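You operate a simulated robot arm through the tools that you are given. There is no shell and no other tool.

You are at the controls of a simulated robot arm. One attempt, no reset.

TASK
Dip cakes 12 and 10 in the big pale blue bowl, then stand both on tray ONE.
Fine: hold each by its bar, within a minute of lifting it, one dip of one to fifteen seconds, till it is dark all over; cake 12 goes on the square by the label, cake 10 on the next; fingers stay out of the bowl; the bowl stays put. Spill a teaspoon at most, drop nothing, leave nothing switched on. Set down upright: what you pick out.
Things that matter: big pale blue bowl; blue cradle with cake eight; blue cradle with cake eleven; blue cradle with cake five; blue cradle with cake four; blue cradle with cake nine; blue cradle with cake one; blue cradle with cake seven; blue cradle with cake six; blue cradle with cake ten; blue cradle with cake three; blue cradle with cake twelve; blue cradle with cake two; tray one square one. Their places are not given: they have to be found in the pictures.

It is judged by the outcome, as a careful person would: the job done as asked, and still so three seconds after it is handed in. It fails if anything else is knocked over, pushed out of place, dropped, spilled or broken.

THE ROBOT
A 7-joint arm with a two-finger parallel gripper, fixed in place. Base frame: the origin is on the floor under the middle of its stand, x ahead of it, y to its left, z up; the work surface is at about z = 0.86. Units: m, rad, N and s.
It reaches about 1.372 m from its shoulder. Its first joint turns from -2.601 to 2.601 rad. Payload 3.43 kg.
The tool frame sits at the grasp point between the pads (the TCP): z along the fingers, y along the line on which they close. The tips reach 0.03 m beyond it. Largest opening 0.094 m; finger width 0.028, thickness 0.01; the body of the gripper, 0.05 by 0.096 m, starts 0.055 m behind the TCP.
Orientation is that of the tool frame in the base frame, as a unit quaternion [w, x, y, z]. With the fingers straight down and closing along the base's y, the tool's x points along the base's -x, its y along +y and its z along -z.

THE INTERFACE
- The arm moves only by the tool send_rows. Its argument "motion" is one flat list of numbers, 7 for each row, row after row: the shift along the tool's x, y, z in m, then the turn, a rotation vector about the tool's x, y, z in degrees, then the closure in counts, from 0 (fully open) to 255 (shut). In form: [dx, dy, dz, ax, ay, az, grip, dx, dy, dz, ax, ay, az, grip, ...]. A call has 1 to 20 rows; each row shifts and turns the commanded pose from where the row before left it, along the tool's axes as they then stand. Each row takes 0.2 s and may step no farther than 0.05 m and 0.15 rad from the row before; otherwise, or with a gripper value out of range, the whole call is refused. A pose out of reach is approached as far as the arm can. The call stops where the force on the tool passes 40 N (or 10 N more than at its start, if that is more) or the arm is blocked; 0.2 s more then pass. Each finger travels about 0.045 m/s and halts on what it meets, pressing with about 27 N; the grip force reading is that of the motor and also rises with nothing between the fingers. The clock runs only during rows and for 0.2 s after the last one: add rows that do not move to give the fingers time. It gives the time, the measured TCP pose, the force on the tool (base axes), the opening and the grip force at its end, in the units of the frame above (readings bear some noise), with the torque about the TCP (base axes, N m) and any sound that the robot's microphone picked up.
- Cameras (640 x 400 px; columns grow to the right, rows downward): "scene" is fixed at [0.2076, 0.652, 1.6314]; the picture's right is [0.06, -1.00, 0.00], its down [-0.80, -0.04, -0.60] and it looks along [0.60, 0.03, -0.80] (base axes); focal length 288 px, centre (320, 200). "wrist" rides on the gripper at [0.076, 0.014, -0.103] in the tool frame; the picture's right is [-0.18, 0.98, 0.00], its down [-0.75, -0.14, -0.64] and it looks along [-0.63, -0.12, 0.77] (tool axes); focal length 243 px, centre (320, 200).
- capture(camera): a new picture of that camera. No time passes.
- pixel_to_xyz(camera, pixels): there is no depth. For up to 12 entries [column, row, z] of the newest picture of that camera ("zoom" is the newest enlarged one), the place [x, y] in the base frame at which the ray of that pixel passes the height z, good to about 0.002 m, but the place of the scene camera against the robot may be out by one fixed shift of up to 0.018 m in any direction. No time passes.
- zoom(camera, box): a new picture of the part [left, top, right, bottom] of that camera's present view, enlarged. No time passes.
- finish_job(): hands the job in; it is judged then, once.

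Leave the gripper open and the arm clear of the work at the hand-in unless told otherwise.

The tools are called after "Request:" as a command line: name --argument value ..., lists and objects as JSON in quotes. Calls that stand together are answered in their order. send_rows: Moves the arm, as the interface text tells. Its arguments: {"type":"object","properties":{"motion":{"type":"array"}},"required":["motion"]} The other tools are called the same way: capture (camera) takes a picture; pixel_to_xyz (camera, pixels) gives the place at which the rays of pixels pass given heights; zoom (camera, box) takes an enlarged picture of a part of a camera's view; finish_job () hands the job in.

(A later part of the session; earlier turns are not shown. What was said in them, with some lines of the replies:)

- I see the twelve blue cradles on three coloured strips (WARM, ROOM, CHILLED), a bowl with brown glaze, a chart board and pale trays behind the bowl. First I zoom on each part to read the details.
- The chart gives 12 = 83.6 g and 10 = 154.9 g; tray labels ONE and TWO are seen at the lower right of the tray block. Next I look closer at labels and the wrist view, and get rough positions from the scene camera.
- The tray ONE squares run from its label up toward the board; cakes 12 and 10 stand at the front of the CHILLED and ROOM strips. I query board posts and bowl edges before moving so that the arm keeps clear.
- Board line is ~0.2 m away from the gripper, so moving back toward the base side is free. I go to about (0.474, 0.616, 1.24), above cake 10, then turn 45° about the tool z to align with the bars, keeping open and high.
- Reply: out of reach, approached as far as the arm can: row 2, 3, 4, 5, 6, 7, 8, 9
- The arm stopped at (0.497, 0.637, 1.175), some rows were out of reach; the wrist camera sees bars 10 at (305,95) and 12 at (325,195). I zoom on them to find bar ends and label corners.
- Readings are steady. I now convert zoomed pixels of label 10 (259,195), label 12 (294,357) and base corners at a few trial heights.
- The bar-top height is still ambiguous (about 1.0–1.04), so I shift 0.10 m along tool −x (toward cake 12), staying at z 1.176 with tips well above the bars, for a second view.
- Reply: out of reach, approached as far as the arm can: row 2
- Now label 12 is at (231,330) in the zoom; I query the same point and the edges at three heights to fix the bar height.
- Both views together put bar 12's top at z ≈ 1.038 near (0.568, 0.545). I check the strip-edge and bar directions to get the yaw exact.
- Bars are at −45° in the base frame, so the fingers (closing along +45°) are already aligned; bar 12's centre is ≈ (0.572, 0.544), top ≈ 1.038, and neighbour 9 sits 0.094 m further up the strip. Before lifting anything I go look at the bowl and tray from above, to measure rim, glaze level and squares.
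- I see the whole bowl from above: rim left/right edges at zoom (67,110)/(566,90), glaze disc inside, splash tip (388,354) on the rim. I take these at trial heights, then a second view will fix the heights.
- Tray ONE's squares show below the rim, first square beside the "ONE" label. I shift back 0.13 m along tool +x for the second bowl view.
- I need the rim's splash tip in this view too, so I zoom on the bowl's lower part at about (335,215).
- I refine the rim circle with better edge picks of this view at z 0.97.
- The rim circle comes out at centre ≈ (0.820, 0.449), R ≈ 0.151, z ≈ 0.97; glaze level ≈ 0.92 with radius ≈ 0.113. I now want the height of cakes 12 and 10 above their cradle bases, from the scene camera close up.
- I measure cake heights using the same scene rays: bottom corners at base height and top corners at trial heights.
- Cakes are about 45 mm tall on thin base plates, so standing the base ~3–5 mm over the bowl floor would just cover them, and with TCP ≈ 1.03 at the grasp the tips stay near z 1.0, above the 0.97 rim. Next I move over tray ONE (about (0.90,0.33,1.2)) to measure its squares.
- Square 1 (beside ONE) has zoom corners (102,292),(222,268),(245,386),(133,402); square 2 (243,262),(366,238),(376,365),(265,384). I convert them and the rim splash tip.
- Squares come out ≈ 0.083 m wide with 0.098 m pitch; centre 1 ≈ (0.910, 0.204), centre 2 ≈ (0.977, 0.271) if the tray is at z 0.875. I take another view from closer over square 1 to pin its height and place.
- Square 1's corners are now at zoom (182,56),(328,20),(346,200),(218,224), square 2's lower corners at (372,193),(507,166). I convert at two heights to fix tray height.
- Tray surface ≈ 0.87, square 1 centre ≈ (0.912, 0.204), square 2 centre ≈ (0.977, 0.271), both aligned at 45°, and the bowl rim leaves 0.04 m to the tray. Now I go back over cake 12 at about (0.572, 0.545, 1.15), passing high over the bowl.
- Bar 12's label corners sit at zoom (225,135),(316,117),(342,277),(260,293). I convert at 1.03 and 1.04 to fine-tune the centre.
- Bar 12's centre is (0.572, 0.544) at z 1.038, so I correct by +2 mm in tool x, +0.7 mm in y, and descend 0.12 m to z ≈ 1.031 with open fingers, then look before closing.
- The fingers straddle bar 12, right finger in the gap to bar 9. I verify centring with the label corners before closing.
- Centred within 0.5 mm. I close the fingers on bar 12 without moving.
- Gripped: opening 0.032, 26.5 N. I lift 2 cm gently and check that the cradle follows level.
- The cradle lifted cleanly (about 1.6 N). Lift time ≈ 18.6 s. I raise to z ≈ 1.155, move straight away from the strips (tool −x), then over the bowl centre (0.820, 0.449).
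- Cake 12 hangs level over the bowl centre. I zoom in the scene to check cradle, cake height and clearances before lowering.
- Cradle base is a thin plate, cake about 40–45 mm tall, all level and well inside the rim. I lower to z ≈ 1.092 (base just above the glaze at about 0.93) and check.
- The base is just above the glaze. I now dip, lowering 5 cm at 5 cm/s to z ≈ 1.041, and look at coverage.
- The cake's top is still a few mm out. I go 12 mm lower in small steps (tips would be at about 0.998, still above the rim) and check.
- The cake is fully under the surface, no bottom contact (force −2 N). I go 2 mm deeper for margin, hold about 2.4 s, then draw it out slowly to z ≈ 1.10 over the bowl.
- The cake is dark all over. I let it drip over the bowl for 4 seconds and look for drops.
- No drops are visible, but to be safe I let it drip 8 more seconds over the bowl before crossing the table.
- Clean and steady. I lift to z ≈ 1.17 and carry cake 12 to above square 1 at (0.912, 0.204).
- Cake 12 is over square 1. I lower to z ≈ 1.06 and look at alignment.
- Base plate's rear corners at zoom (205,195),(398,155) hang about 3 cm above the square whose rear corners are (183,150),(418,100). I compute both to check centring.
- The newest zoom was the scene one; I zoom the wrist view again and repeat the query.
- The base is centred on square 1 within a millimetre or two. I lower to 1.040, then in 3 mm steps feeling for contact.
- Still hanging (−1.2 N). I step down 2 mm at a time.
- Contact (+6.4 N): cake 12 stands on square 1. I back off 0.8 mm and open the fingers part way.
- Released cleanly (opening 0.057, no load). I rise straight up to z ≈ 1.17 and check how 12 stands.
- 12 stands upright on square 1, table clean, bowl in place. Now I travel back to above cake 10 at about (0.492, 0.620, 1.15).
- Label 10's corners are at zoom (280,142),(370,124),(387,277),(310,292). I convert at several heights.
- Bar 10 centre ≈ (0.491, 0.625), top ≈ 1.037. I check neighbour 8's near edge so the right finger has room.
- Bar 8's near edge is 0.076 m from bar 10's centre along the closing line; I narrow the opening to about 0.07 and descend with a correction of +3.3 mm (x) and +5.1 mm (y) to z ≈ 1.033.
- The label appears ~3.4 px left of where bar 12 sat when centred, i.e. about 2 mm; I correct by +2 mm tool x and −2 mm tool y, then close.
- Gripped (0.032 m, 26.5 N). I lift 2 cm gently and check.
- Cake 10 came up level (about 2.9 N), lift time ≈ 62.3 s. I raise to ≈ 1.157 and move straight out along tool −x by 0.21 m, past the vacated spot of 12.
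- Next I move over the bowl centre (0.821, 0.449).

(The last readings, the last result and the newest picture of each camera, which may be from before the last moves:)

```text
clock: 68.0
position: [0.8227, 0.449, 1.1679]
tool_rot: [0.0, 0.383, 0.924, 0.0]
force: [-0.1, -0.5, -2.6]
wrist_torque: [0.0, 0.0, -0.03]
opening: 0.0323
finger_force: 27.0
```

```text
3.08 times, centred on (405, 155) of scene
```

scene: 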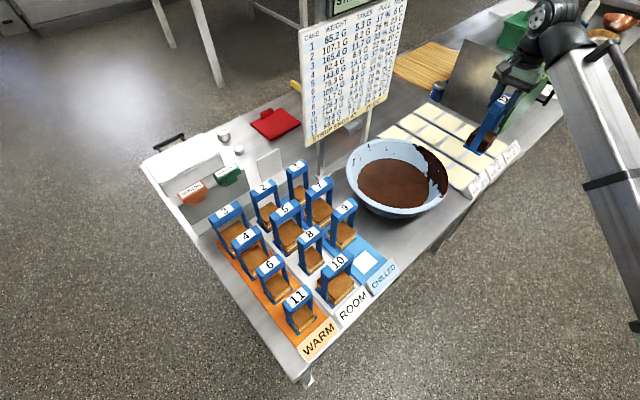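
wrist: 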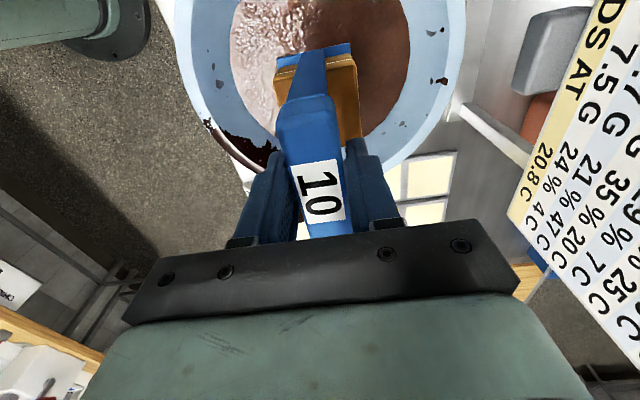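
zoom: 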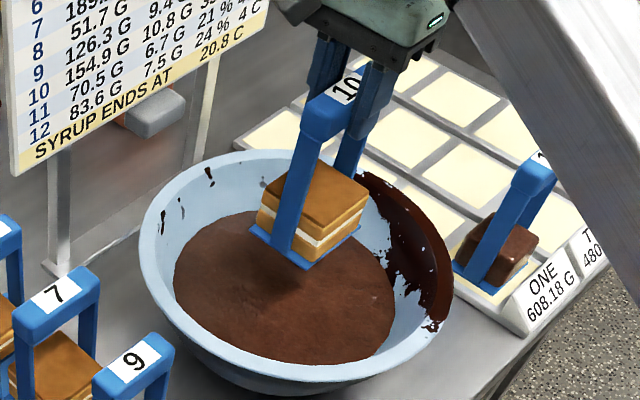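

Cake 10 is over the bowl. I also look closely at cake 12 on the tray while here, as its right side seems to show a lighter patch.

Request:
zoom --camera "scene" --box '[480, 140, 540, 200]'

Request:
zoom --camera "scene" --box '[485, 155, 525, 190]'

```text
6.67 times, centred on (510, 170) of scene
```

zoom: 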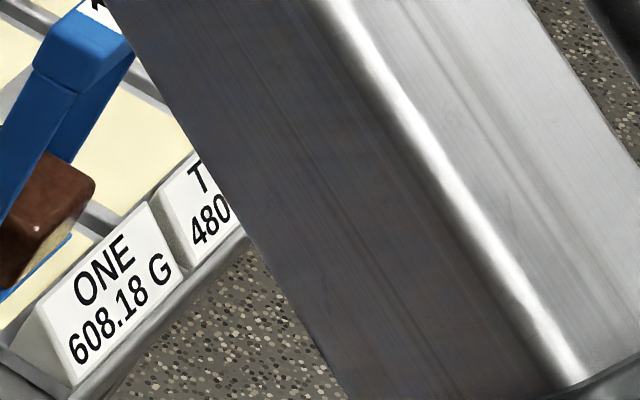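

```text
11.43 times, centred on (505, 172) of scene
```

zoom: 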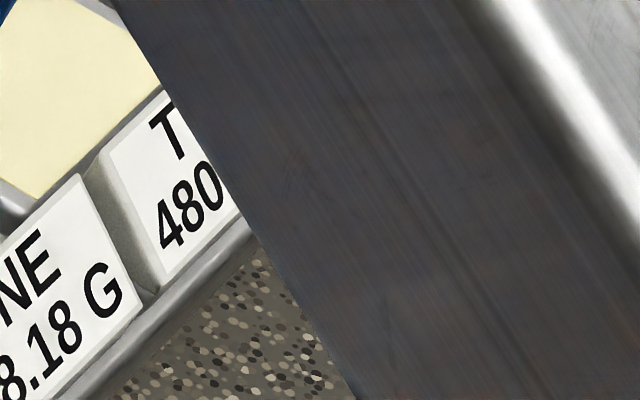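

Request:
zoom --camera "scene" --box '[455, 140, 515, 200]'

Request:
zoom --camera "scene" --box '[465, 160, 500, 185]'

```text
6.67 times, centred on (485, 170) of scene
```

zoom: 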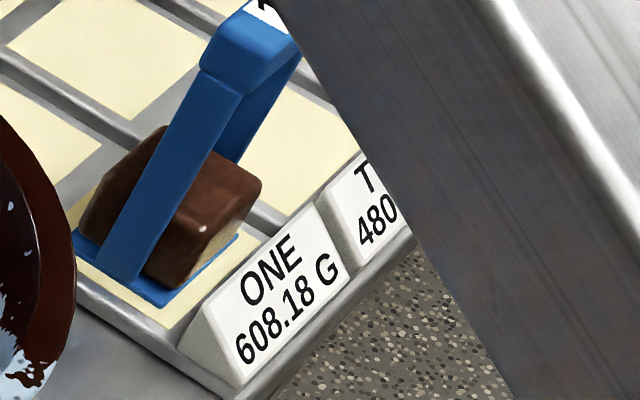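

```text
16.00 times, centred on (482, 172) of scene
```

zoom: 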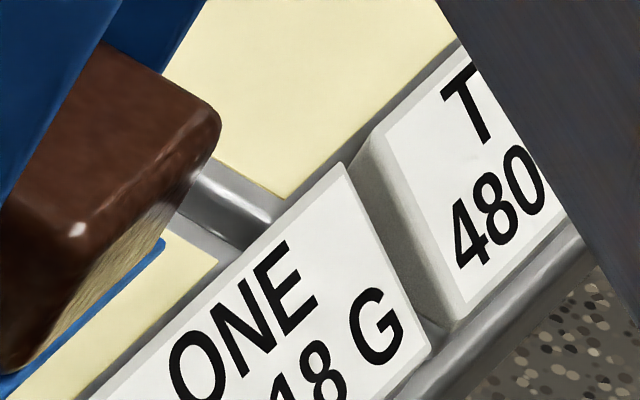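

The lighter area is on the lower side facing the label: a mirror-like reflection of the pale square in wet glaze (over the bowl it mirrored the glaze). I'll recheck later. Now I lower cake 10 to just above the glaze, z ≈ 1.092.

Request:
send_rows --motion '[0, 0, 0.015, 0, 0, 0, 255, 0, 0, 0.02, 0, 0, 0, 255, 0, 0, 0.02, 0, 0, 0, 255, 0, 0, 0.015, 0, 0, 0, 255, 0, 0, 0.006, 0, 0, 0, 255]'

Request:
zoom --camera "scene" --box '[350, 110, 460, 220]'

Request:
capture --camera "wrist"

```text
clock: 69.2
position: [0.8225, 0.4484, 1.0894]
tool_rot: [0.0, 0.382, 0.924, -0.001]
force: [0.4, 0.0, -1.0]
wrist_torque: [0.02, 0.01, -0.04]
opening: 0.0322
finger_force: 27.4
```

```text
3.64 times, centred on (405, 165) of scene
```

zoom: 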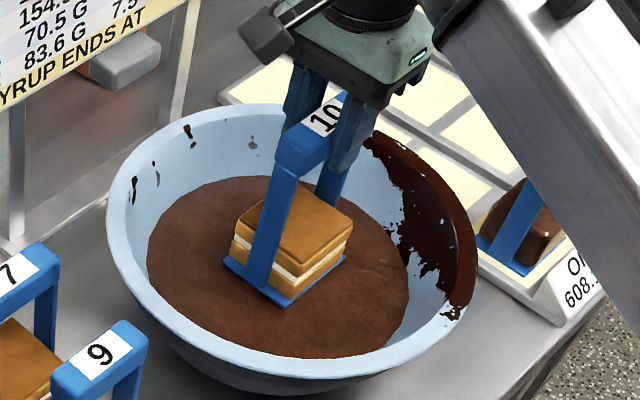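

```text
taken
```

wrist: 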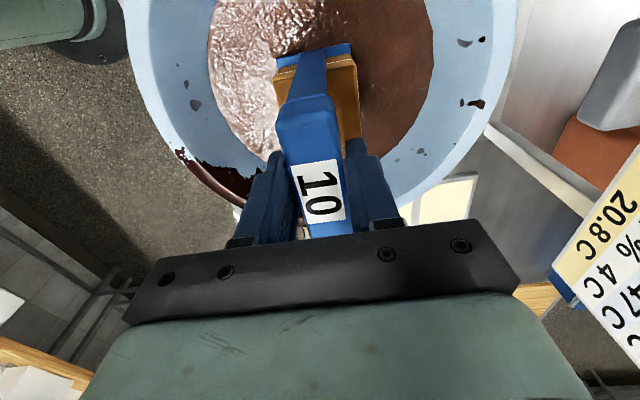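

Level and centred. I dip at 4.5 cm/s down to about 1.036 and check coverage.

Request:
send_rows --motion '[0, 0, 0.009, 0, 0, 0, 255, 0, 0, 0.009, 0, 0, 0, 255, 0, 0, 0.009, 0, 0, 0, 255, 0, 0, 0.009, 0, 0, 0, 255, 0, 0, 0.009, 0, 0, 0, 255, 0, 0, 0.009, 0, 0, 0, 255]'

Request:
zoom --camera "scene" --box '[350, 110, 460, 220]'

Request:
zoom --camera "wrist" --box '[200, 0, 440, 150]'

```text
clock: 70.6
position: [0.8237, 0.4487, 1.0375]
tool_rot: [0.001, 0.383, 0.924, 0.0]
force: [-0.6, -0.3, -1.7]
wrist_torque: [0.02, -0.01, 0.0]
opening: 0.032
finger_force: 26.8
```

```text
3.64 times, centred on (405, 165) of scene
```

zoom: 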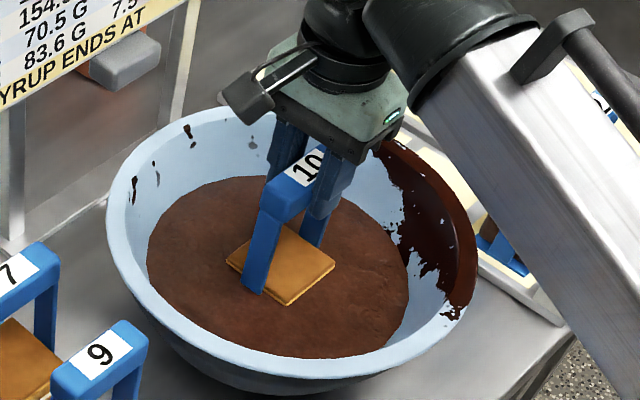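

```text
2.67 times, centred on (320, 75) of wrist
```

zoom: 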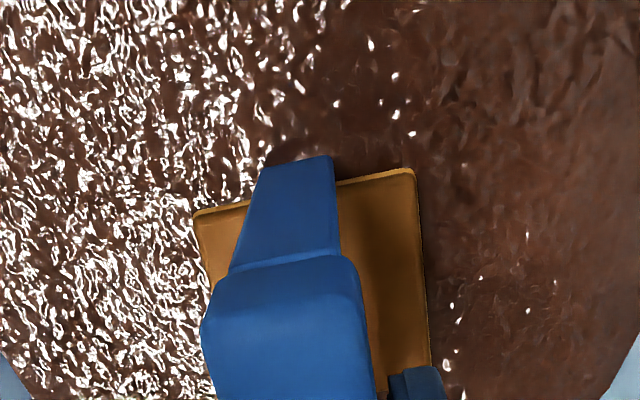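

The top is still a few mm out; I lower 10 mm more in small steps.

Request:
send_rows --motion '[0, 0, 0.005, 0, 0, 0, 255, 0, 0, 0.005, 0, 0, 0, 255]'

Request:
zoom --camera "scene" --box '[350, 110, 460, 220]'

Request:
zoom --camera "wrist" --box '[200, 0, 440, 150]'

```text
clock: 71.2
position: [0.8233, 0.4496, 1.0261]
tool_rot: [0.0, 0.383, 0.924, -0.001]
force: [-0.1, -0.2, -2.0]
wrist_torque: [0.03, 0.0, 0.01]
opening: 0.032
finger_force: 27.4
```

```text
3.64 times, centred on (405, 165) of scene
```

zoom: 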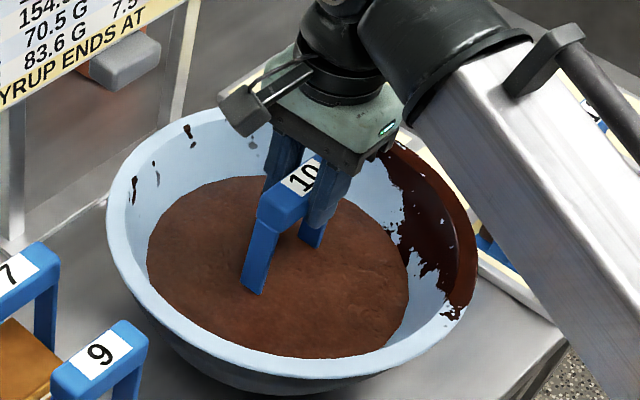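

```text
2.67 times, centred on (320, 75) of wrist
```

zoom: 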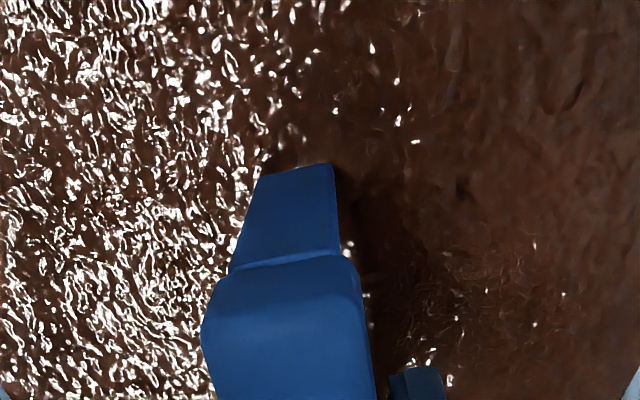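

Fully covered, no floor contact. I go 1.5 mm deeper, hold about 2.2 s, then draw out slowly.

Request:
send_rows --motion '[0, 0, 0.0015, 0, 0, 0, 255, 0, 0, 0, 0, 0, 0, 255, 0, 0, 0, 0, 0, 0, 255, 0, 0, 0, 0, 0, 0, 255, 0, 0, 0, 0, 0, 0, 255, 0, 0, 0, 0, 0, 0, 255, 0, 0, 0, 0, 0, 0, 255, 0, 0, 0, 0, 0, 0, 255, 0, 0, 0, 0, 0, 0, 255, 0, 0, 0, 0, 0, 0, 255, 0, 0, 0, 0, 0, 0, 255, 0, 0, -0.006, 0, 0, 0, 255, 0, 0, -0.009, 0, 0, 0, 255, 0, 0, -0.009, 0, 0, 0, 255, 0, 0, -0.009, 0, 0, 0, 255, 0, 0, -0.009, 0, 0, 0, 255, 0, 0, -0.009, 0, 0, 0, 255, 0, 0, -0.009, 0, 0, 0, 255, 0, 0, -0.009, 0, 0, 0, 255, 0, 0, -0.005, 0, 0, 0, 255]'

Request:
zoom --camera "scene" --box '[350, 110, 460, 220]'

Request:
capture --camera "wrist"

```text
clock: 75.4
position: [0.8243, 0.4491, 1.1006]
tool_rot: [0.0, 0.383, 0.924, 0.0]
force: [1.2, 0.6, -2.6]
wrist_torque: [0.05, -0.06, -0.01]
opening: 0.0322
finger_force: 26.7
```

```text
3.64 times, centred on (405, 165) of scene
```

zoom: 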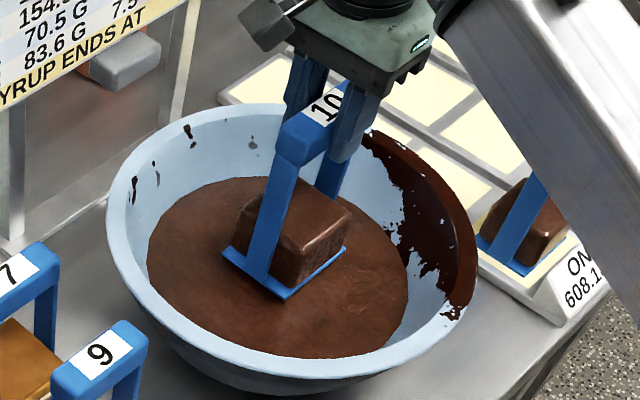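

```text
taken
```

wrist: 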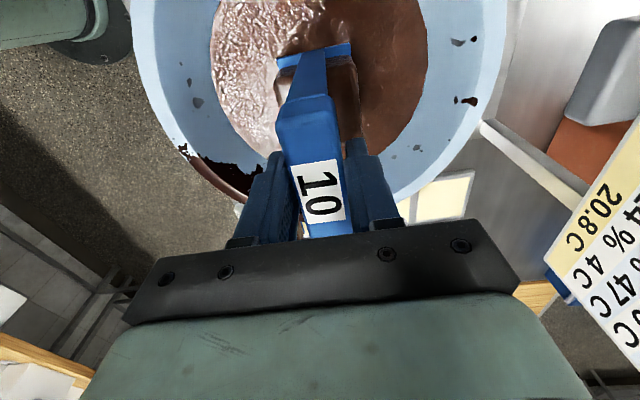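

Cake 10 is dark all over; in about 5 s of immersion. I let it drip 12 s over the bowl as with the first one.

Request:
send_rows --motion '[0, 0, 0, 0, 0, 0, 255, 0, 0, 0, 0, 0, 0, 255, 0, 0, 0, 0, 0, 0, 255, 0, 0, 0, 0, 0, 0, 255, 0, 0, 0, 0, 0, 0, 255, 0, 0, 0, 0, 0, 0, 255, 0, 0, 0, 0, 0, 0, 255, 0, 0, 0, 0, 0, 0, 255, 0, 0, 0, 0, 0, 0, 255, 0, 0, 0, 0, 0, 0, 255, 0, 0, 0, 0, 0, 0, 255, 0, 0, 0, 0, 0, 0, 255, 0, 0, 0, 0, 0, 0, 255, 0, 0, 0, 0, 0, 0, 255, 0, 0, 0, 0, 0, 0, 255, 0, 0, 0, 0, 0, 0, 255, 0, 0, 0, 0, 0, 0, 255, 0, 0, 0, 0, 0, 0, 255, 0, 0, 0, 0, 0, 0, 255, 0, 0, 0, 0, 0, 0, 255]'

Request:
send_rows --motion '[0, 0, 0, 0, 0, 0, 255, 0, 0, 0, 0, 0, 0, 255, 0, 0, 0, 0, 0, 0, 255, 0, 0, 0, 0, 0, 0, 255, 0, 0, 0, 0, 0, 0, 255, 0, 0, 0, 0, 0, 0, 255, 0, 0, 0, 0, 0, 0, 255, 0, 0, 0, 0, 0, 0, 255, 0, 0, 0, 0, 0, 0, 255, 0, 0, 0, 0, 0, 0, 255, 0, 0, 0, 0, 0, 0, 255, 0, 0, 0, 0, 0, 0, 255, 0, 0, 0, 0, 0, 0, 255, 0, 0, 0, 0, 0, 0, 255, 0, 0, 0, 0, 0, 0, 255, 0, 0, 0, 0, 0, 0, 255, 0, 0, 0, 0, 0, 0, 255, 0, 0, 0, 0, 0, 0, 255, 0, 0, 0, 0, 0, 0, 255, 0, 0, 0, 0, 0, 0, 255]'

Request:
send_rows --motion '[0, 0, 0, 0, 0, 0, 255, 0, 0, 0, 0, 0, 0, 255, 0, 0, 0, 0, 0, 0, 255, 0, 0, 0, 0, 0, 0, 255, 0, 0, 0, 0, 0, 0, 255, 0, 0, 0, 0, 0, 0, 255, 0, 0, 0, 0, 0, 0, 255, 0, 0, 0, 0, 0, 0, 255, 0, 0, 0, 0, 0, 0, 255, 0, 0, 0, 0, 0, 0, 255, 0, 0, 0, 0, 0, 0, 255, 0, 0, 0, 0, 0, 0, 255, 0, 0, 0, 0, 0, 0, 255, 0, 0, 0, 0, 0, 0, 255, 0, 0, 0, 0, 0, 0, 255, 0, 0, 0, 0, 0, 0, 255, 0, 0, 0, 0, 0, 0, 255, 0, 0, 0, 0, 0, 0, 255, 0, 0, 0, 0, 0, 0, 255, 0, 0, 0, 0, 0, 0, 255]'

Request:
zoom --camera "scene" --box '[385, 130, 435, 200]'

Request:
zoom --camera "scene" --box '[440, 130, 520, 210]'

```text
clock: 79.6
position: [0.8226, 0.4505, 1.1002]
tool_rot: [0.0, 0.382, 0.924, 0.0]
force: [0.2, 0.7, -2.7]
wrist_torque: [-0.01, 0.02, -0.03]
opening: 0.0322
finger_force: 27.0
```

```text
clock: 83.8
position: [0.8227, 0.4492, 1.0991]
tool_rot: [0.0, 0.383, 0.924, 0.0]
force: [0.0, 0.2, -1.7]
wrist_torque: [0.0, 0.0, 0.01]
opening: 0.032
finger_force: 27.0
```

```text
clock: 88.0
position: [0.8226, 0.4506, 1.0989]
tool_rot: [0.0, 0.383, 0.924, 0.0]
force: [0.0, -0.7, -2.2]
wrist_torque: [0.01, -0.02, 0.02]
opening: 0.032
finger_force: 26.7
```

```text
5.71 times, centred on (410, 165) of scene
```

zoom: 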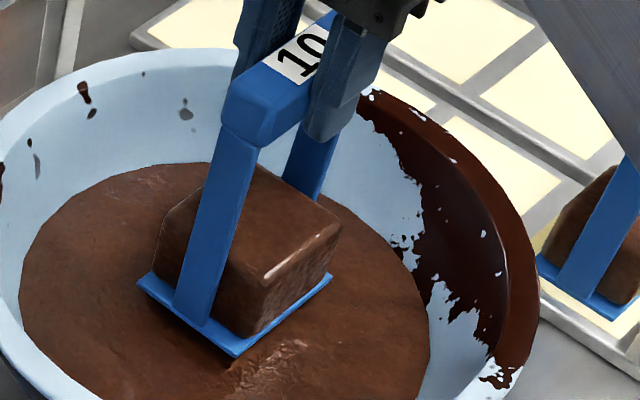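

```text
5.00 times, centred on (480, 170) of scene
```

zoom: 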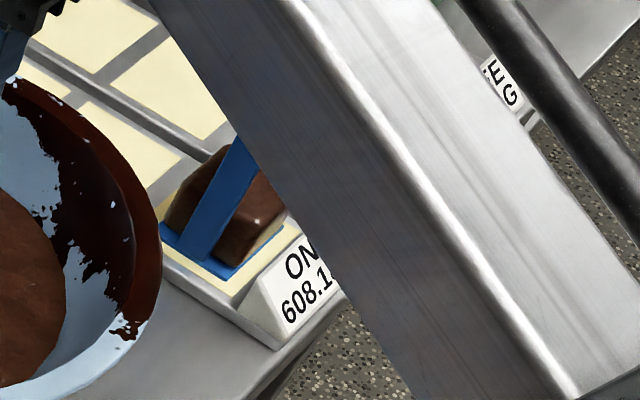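

Steady, no drops, and cake 10's side shows the same kind of reflection, so 12 is fine. I lift to z ≈ 1.172 and carry cake 10 straight to above square 2 at (0.977, 0.271).

Request:
send_rows --motion '[0, 0, -0.01, 0, 0, 0, 255, 0, 0, -0.018, 0, 0, 0, 255, 0, 0, -0.018, 0, 0, 0, 255, 0, 0, -0.018, 0, 0, 0, 255, 0, 0, -0.009, 0, 0, 0, 255, -0.0118, -0.00086, 0, 0, 0, 0, 255, -0.0188, -0.00137, 0, 0, 0, 0, 255, -0.02355, -0.00171, 0, 0, 0, 0, 255, -0.02355, -0.00171, 0, 0, 0, 0, 255, -0.02355, -0.00171, 0, 0, 0, 0, 255, -0.02355, -0.00171, 0, 0, 0, 0, 255, -0.02355, -0.00171, 0, 0, 0, 0, 255, -0.02355, -0.00171, 0, 0, 0, 0, 255, -0.02355, -0.00171, 0, 0, 0, 0, 255, -0.0212, -0.00154, 0, 0, 0, 0, 255, -0.0118, -0.00086, 0, 0, 0, 0, 255, -0.0071, -0.0005, 0, 0, 0, 0, 255, 0, 0, 0, 0, 0, 0, 255, 0, 0, 0, 0, 0, 0, 255]'

Request:
capture --camera "wrist"

Request:
capture --camera "scene"

Request:
zoom --camera "wrist" --box '[200, 0, 440, 150]'

```text
clock: 92.0
position: [0.9791, 0.2704, 1.1708]
tool_rot: [0.0, 0.383, 0.924, 0.0]
force: [1.0, 0.7, -2.8]
wrist_torque: [0.0, 0.03, 0.0]
opening: 0.0323
finger_force: 27.0
```

```text
taken
```

wrist: 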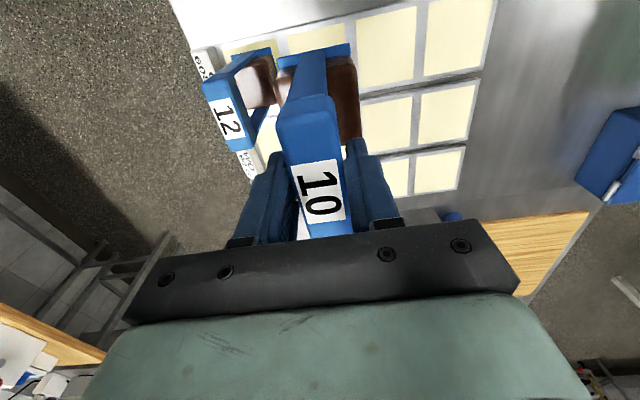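

```text
taken
```

scene: 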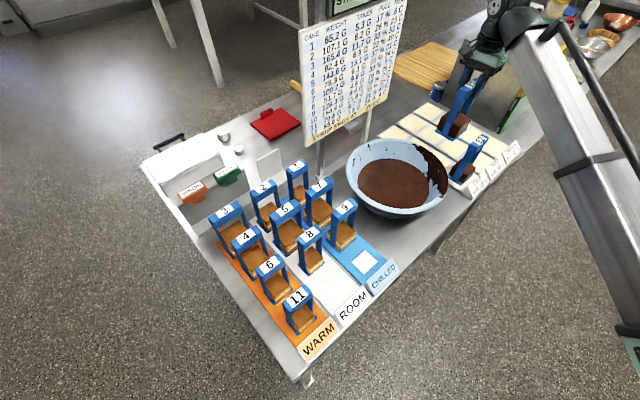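

```text
2.67 times, centred on (320, 75) of wrist
```

zoom: 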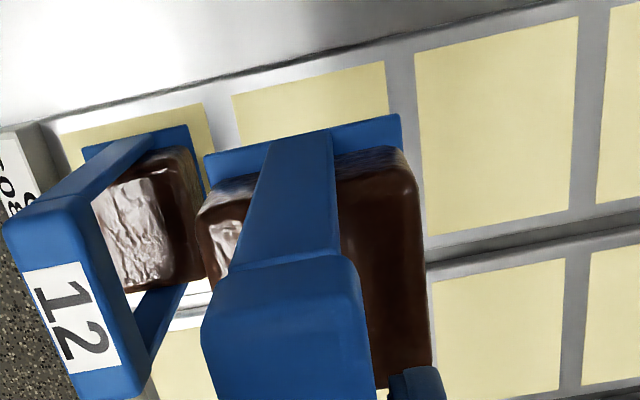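

Cake 10 hangs over square 2, clear of 12. I lower to z ≈ 1.062 and check.

Request:
send_rows --motion '[0, 0, 0.012, 0, 0, 0, 255, 0, 0, 0.02, 0, 0, 0, 255, 0, 0, 0.02, 0, 0, 0, 255, 0, 0, 0.02, 0, 0, 0, 255, 0, 0, 0.02, 0, 0, 0, 255, 0, 0, 0.012, 0, 0, 0, 255, 0, 0, 0.004, 0, 0, 0, 255, 0, 0, 0, 0, 0, 0, 255]'

Request:
zoom --camera "scene" --box '[430, 70, 530, 200]'

Request:
zoom --camera "wrist" --box '[200, 0, 440, 150]'

```text
clock: 93.8
position: [0.9776, 0.2716, 1.0627]
tool_rot: [-0.001, 0.383, 0.924, 0.0]
force: [-0.5, -0.9, -2.7]
wrist_torque: [0.01, -0.02, 0.01]
opening: 0.0323
finger_force: 26.7
```

```text
3.08 times, centred on (480, 135) of scene
```

zoom: 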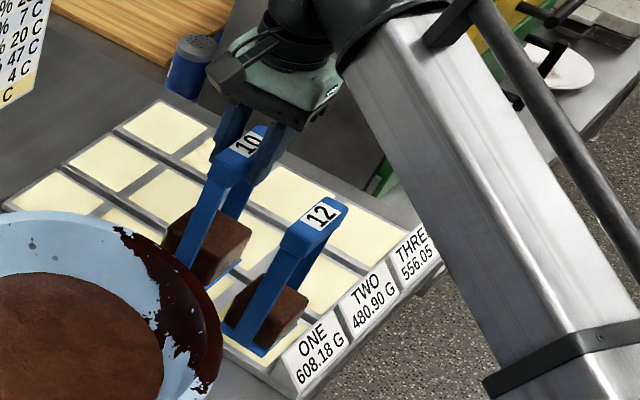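

```text
2.67 times, centred on (320, 75) of wrist
```

zoom: 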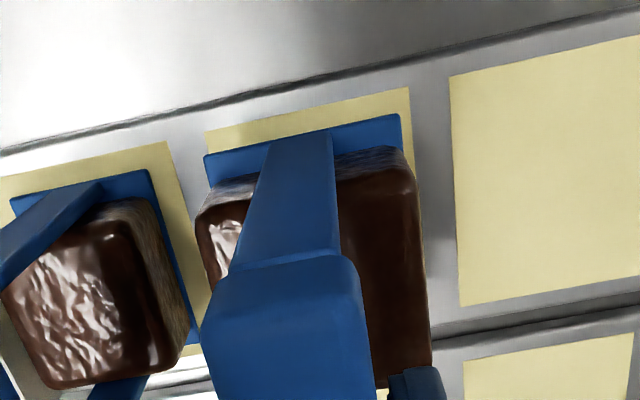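

Base rear corners are at zoom (204,156),(400,116), square 2 rear corners at (205,132),(408,88). I convert for centring.

Request:
pixel_to_xyz --camera "zoom" --pixels '[[204, 156, 0.9], [400, 116, 0.9], [205, 132, 0.87], [408, 88, 0.87], [450, 76, 0.87], [460, 306, 0.87], [168, 142, 0.87], [150, 170, 0.872], [10, 200, 0.872]]'

```text
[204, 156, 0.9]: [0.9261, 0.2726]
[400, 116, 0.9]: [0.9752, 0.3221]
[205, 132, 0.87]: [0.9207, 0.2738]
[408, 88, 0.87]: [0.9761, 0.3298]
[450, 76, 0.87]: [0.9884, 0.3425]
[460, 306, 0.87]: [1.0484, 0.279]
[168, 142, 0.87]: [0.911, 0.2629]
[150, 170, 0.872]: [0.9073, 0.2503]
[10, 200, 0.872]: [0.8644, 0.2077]
```

Centred within 1.5 mm along the tray; I shift +1 mm in y while lowering to about 1.035.

Request:
send_rows --motion '[0, 0.001, 0.009, 0, 0, 0, 255, 0, 0, 0.008, 0, 0, 0, 255, 0, 0, 0.005, 0, 0, 0, 255, 0, 0, 0.003, 0, 0, 0, 255, 0, 0, 0.002, 0, 0, 0, 255]'

Request:
send_rows --motion '[0, 0, 0.0015, 0, 0, 0, 255]'

Request:
send_rows --motion '[0, 0, 0.0015, 0, 0, 0, 255]'

```text
clock: 95.0
position: [0.9791, 0.2709, 1.0356]
tool_rot: [0.001, 0.383, 0.924, 0.0]
force: [-0.2, 0.6, -2.1]
wrist_torque: [0.0, -0.01, -0.05]
opening: 0.0323
finger_force: 27.2
```

```text
clock: 95.4
position: [0.9788, 0.27, 1.035]
tool_rot: [0.0, 0.383, 0.924, 0.0]
force: [0.2, -0.4, -2.1]
wrist_torque: [0.03, -0.01, -0.05]
opening: 0.0324
finger_force: 26.5
```

```text
clock: 95.8
position: [0.979, 0.2698, 1.0338]
tool_rot: [0.0, 0.382, 0.924, 0.0]
force: [0.3, 0.2, -1.6]
wrist_torque: [0.0, 0.01, -0.03]
opening: 0.032
finger_force: 26.5
```

Still hanging at 1.034 (−1.6 N). I continue in 1.5 mm steps.

Request:
send_rows --motion '[0, 0, 0.0015, 0, 0, 0, 255]'

Request:
send_rows --motion '[0, 0, 0.001, 0, 0, 0, 255]'

```text
clock: 96.2
position: [0.9786, 0.2696, 1.033]
tool_rot: [0.0, 0.382, 0.924, 0.001]
force: [-0.1, 0.5, -2.1]
wrist_torque: [0.02, 0.05, -0.02]
opening: 0.032
finger_force: 27.1
```

```text
clock: 96.6
position: [0.9782, 0.2712, 1.0317]
tool_rot: [0.0, 0.383, 0.924, 0.0]
force: [-1.0, 0.7, 4.4]
wrist_torque: [-0.22, -0.04, -0.02]
opening: 0.0321
finger_force: 26.9
```

Contact (+4.4 N): cake 10 stands on square 2. I ease 0.5 mm and open part way; left finger has 4 cm to bar 12.

Request:
send_rows --motion '[0, 0, -0.0005, 0, 0, 0, 255, 0, 0, 0, 0, 0, 0, 100, 0, 0, 0, 0, 0, 0, 100, 0, 0, 0, 0, 0, 0, 100, 0, 0, 0, 0, 0, 0, 100]'

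Request:
capture --camera "wrist"

Request:
zoom --camera "scene" --box '[430, 70, 530, 200]'

```text
clock: 97.8
position: [0.9788, 0.2711, 1.03]
tool_rot: [0.0, 0.382, 0.924, 0.0]
force: [0.8, -0.7, 0.5]
wrist_torque: [0.01, -0.02, 0.01]
opening: 0.0572
finger_force: 0.1
```

```text
taken
```

wrist: 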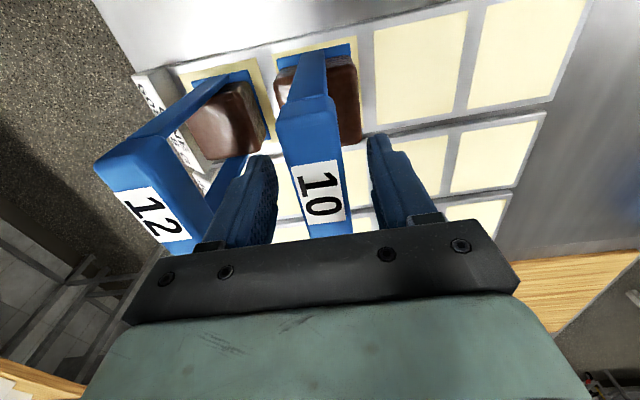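

```text
3.08 times, centred on (480, 135) of scene
```

zoom: 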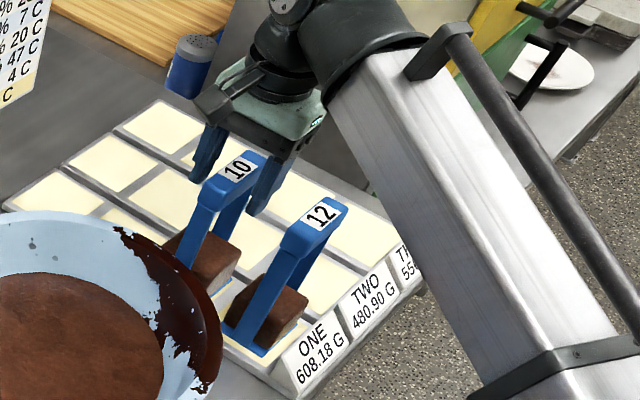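

Released, both bars free. I rise straight up with the same opening to z ≈ 1.18, then open fully.

Request:
send_rows --motion '[0, 0, -0.008, 0, 0, 0, 100, 0, 0, -0.015, 0, 0, 0, 100, 0, 0, -0.02, 0, 0, 0, 100, 0, 0, -0.025, 0, 0, 0, 100, 0, 0, -0.025, 0, 0, 0, 80, 0, 0, -0.025, 0, 0, 0, 40, 0, 0, -0.02, 0, 0, 0, 0, 0, 0, -0.012, 0, 0, 0, 0, 0, 0, 0, 0, 0, 0, 0]'

Request:
capture --camera "wrist"

Request:
capture --camera "scene"

Request:
zoom --camera "wrist" --box '[180, 0, 420, 150]'

```text
clock: 99.8
position: [0.9782, 0.271, 1.1837]
tool_rot: [0.0, 0.382, 0.924, -0.001]
force: [0.0, -0.7, 0.2]
wrist_torque: [0.0, 0.0, 0.01]
opening: 0.0937
finger_force: 0.0
```

```text
taken
```

wrist: 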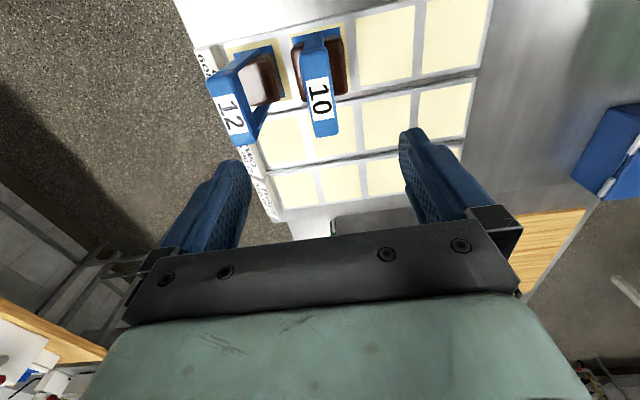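

```text
taken
```

scene: 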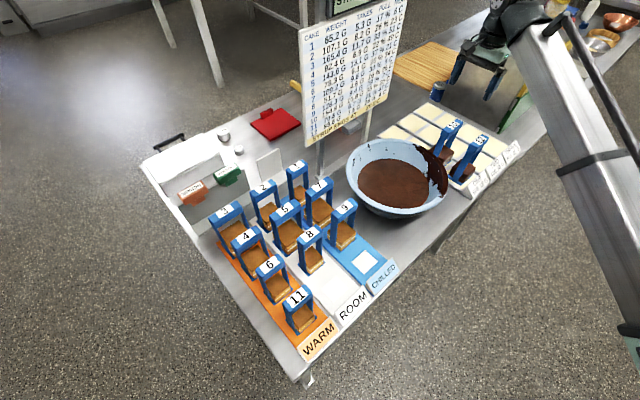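

```text
2.67 times, centred on (300, 75) of wrist
```

zoom: 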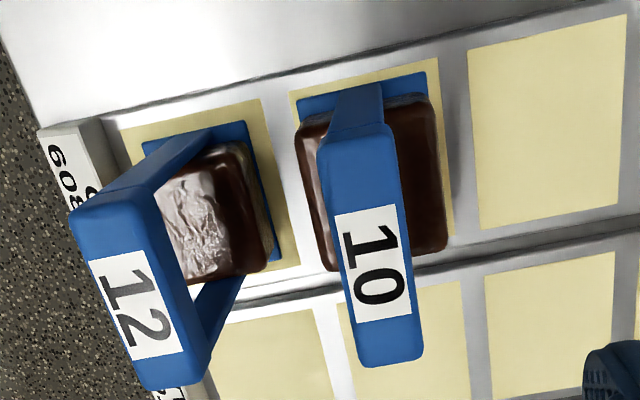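

Both cradles stand upright on squares 1 and 2, both cakes dark. I withdraw up and back (z ≈ 1.28) to be clear, and inspect everything once more.

Request:
send_rows --motion '[0, 0, -0.025, 0, 0, 0, 0, 0, 0, -0.025, 0, 0, 0, 0, 0, 0, -0.025, 0, 0, 0, 0, 0, 0, -0.025, 0, 0, 0, 0, 0.03, 0, 0, 0, 0, 0, 0, 0.03, 0, 0, 0, 0, 0, 0, 0.03, 0, 0, 0, 0, 0, 0, 0.03, 0, 0, 0, 0, 0, 0, 0, 0, 0, 0, 0, 0, 0]'

Request:
capture --camera "wrist"

Request:
zoom --camera "scene" --box '[330, 100, 530, 230]'

Request:
zoom --camera "scene" --box '[425, 115, 505, 200]'

Request:
zoom --camera "scene" --box '[200, 150, 400, 370]'

Request:
zoom --camera "wrist" --box '[180, 0, 460, 200]'

```text
clock: 101.8
position: [0.9083, 0.3601, 1.2497]
tool_rot: [0.004, 0.382, 0.924, 0.003]
force: [0.0, -0.4, 1.0]
wrist_torque: [-0.03, 0.0, 0.02]
opening: 0.0938
finger_force: 0.0
out of reach, approached as far as the arm can: row 4, 5, 6, 7, 8
```

```text
taken
```

wrist: 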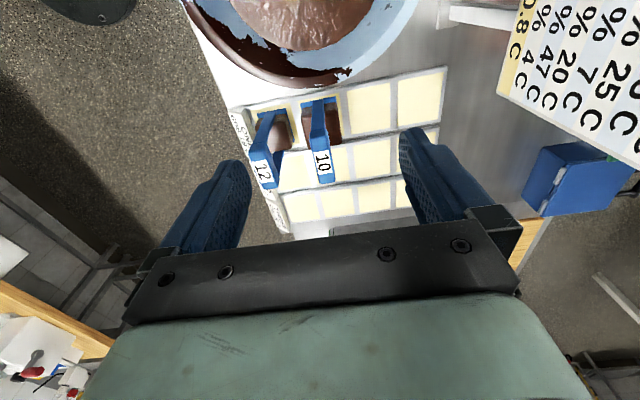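

```text
3.08 times, centred on (430, 165) of scene
```

zoom: 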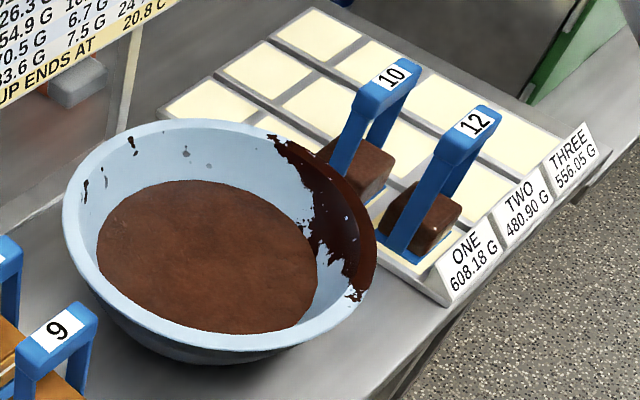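

```text
4.71 times, centred on (465, 158) of scene
```

zoom: 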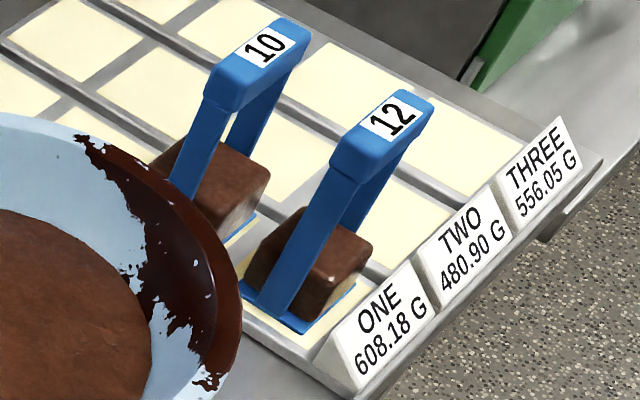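

```text
1.82 times, centred on (300, 260) of scene
```

zoom: 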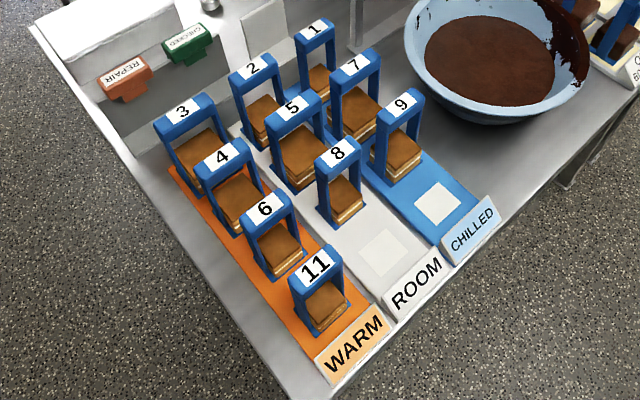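

```text
2.00 times, centred on (320, 100) of wrist
```

zoom: 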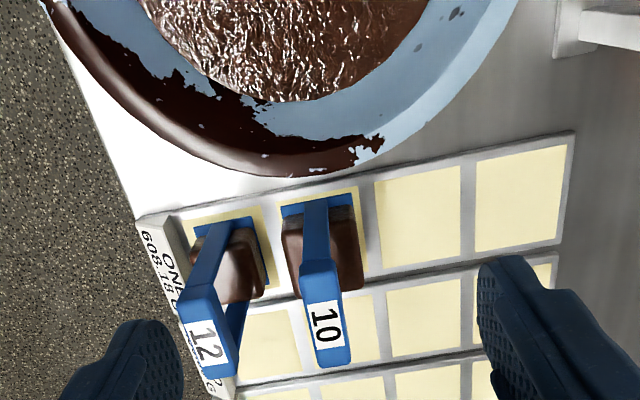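

Everything looks right: 12 stands on the square by the ONE label, 10 on the next, both dark with no cream stripe showing; the bowl has not moved, the table shows no spill, the other ten cradles are undisturbed, the gripper is open and the arm is clear at z 1.25. I hand the job in.

Request:
finish_job

```text
The job is handed in.
```

Both cakes are dipped and standing upright on tray ONE, cake 12 on the square by the label and cake 10 on the next. I've handed the job in.

- **Dips:** each cake went in once, held by its bar, for about 5 seconds. Cake 12 went in about 6 seconds after lifting and cake 10 about 7. Both came out dark all over, with no cream stripe showing.
- **Fingers and bowl:** my estimate is that the fingertips stayed about 2 cm above the rim. I saw no change in the bowl's place.
- **Spills:** each cake dripped over the bowl for about 12 seconds before crossing the table. I saw no drops on the table or tray.
- **Everything else:** the other ten cradles look undisturbed and nothing was dropped. I switched nothing on. The gripper is open and the arm is clear, well above the tray.

The lower sides of both cakes look paler in the tray pictures. I took that for the pale squares reflecting in the wet glaze, since over the bowl the same faces looked dark.
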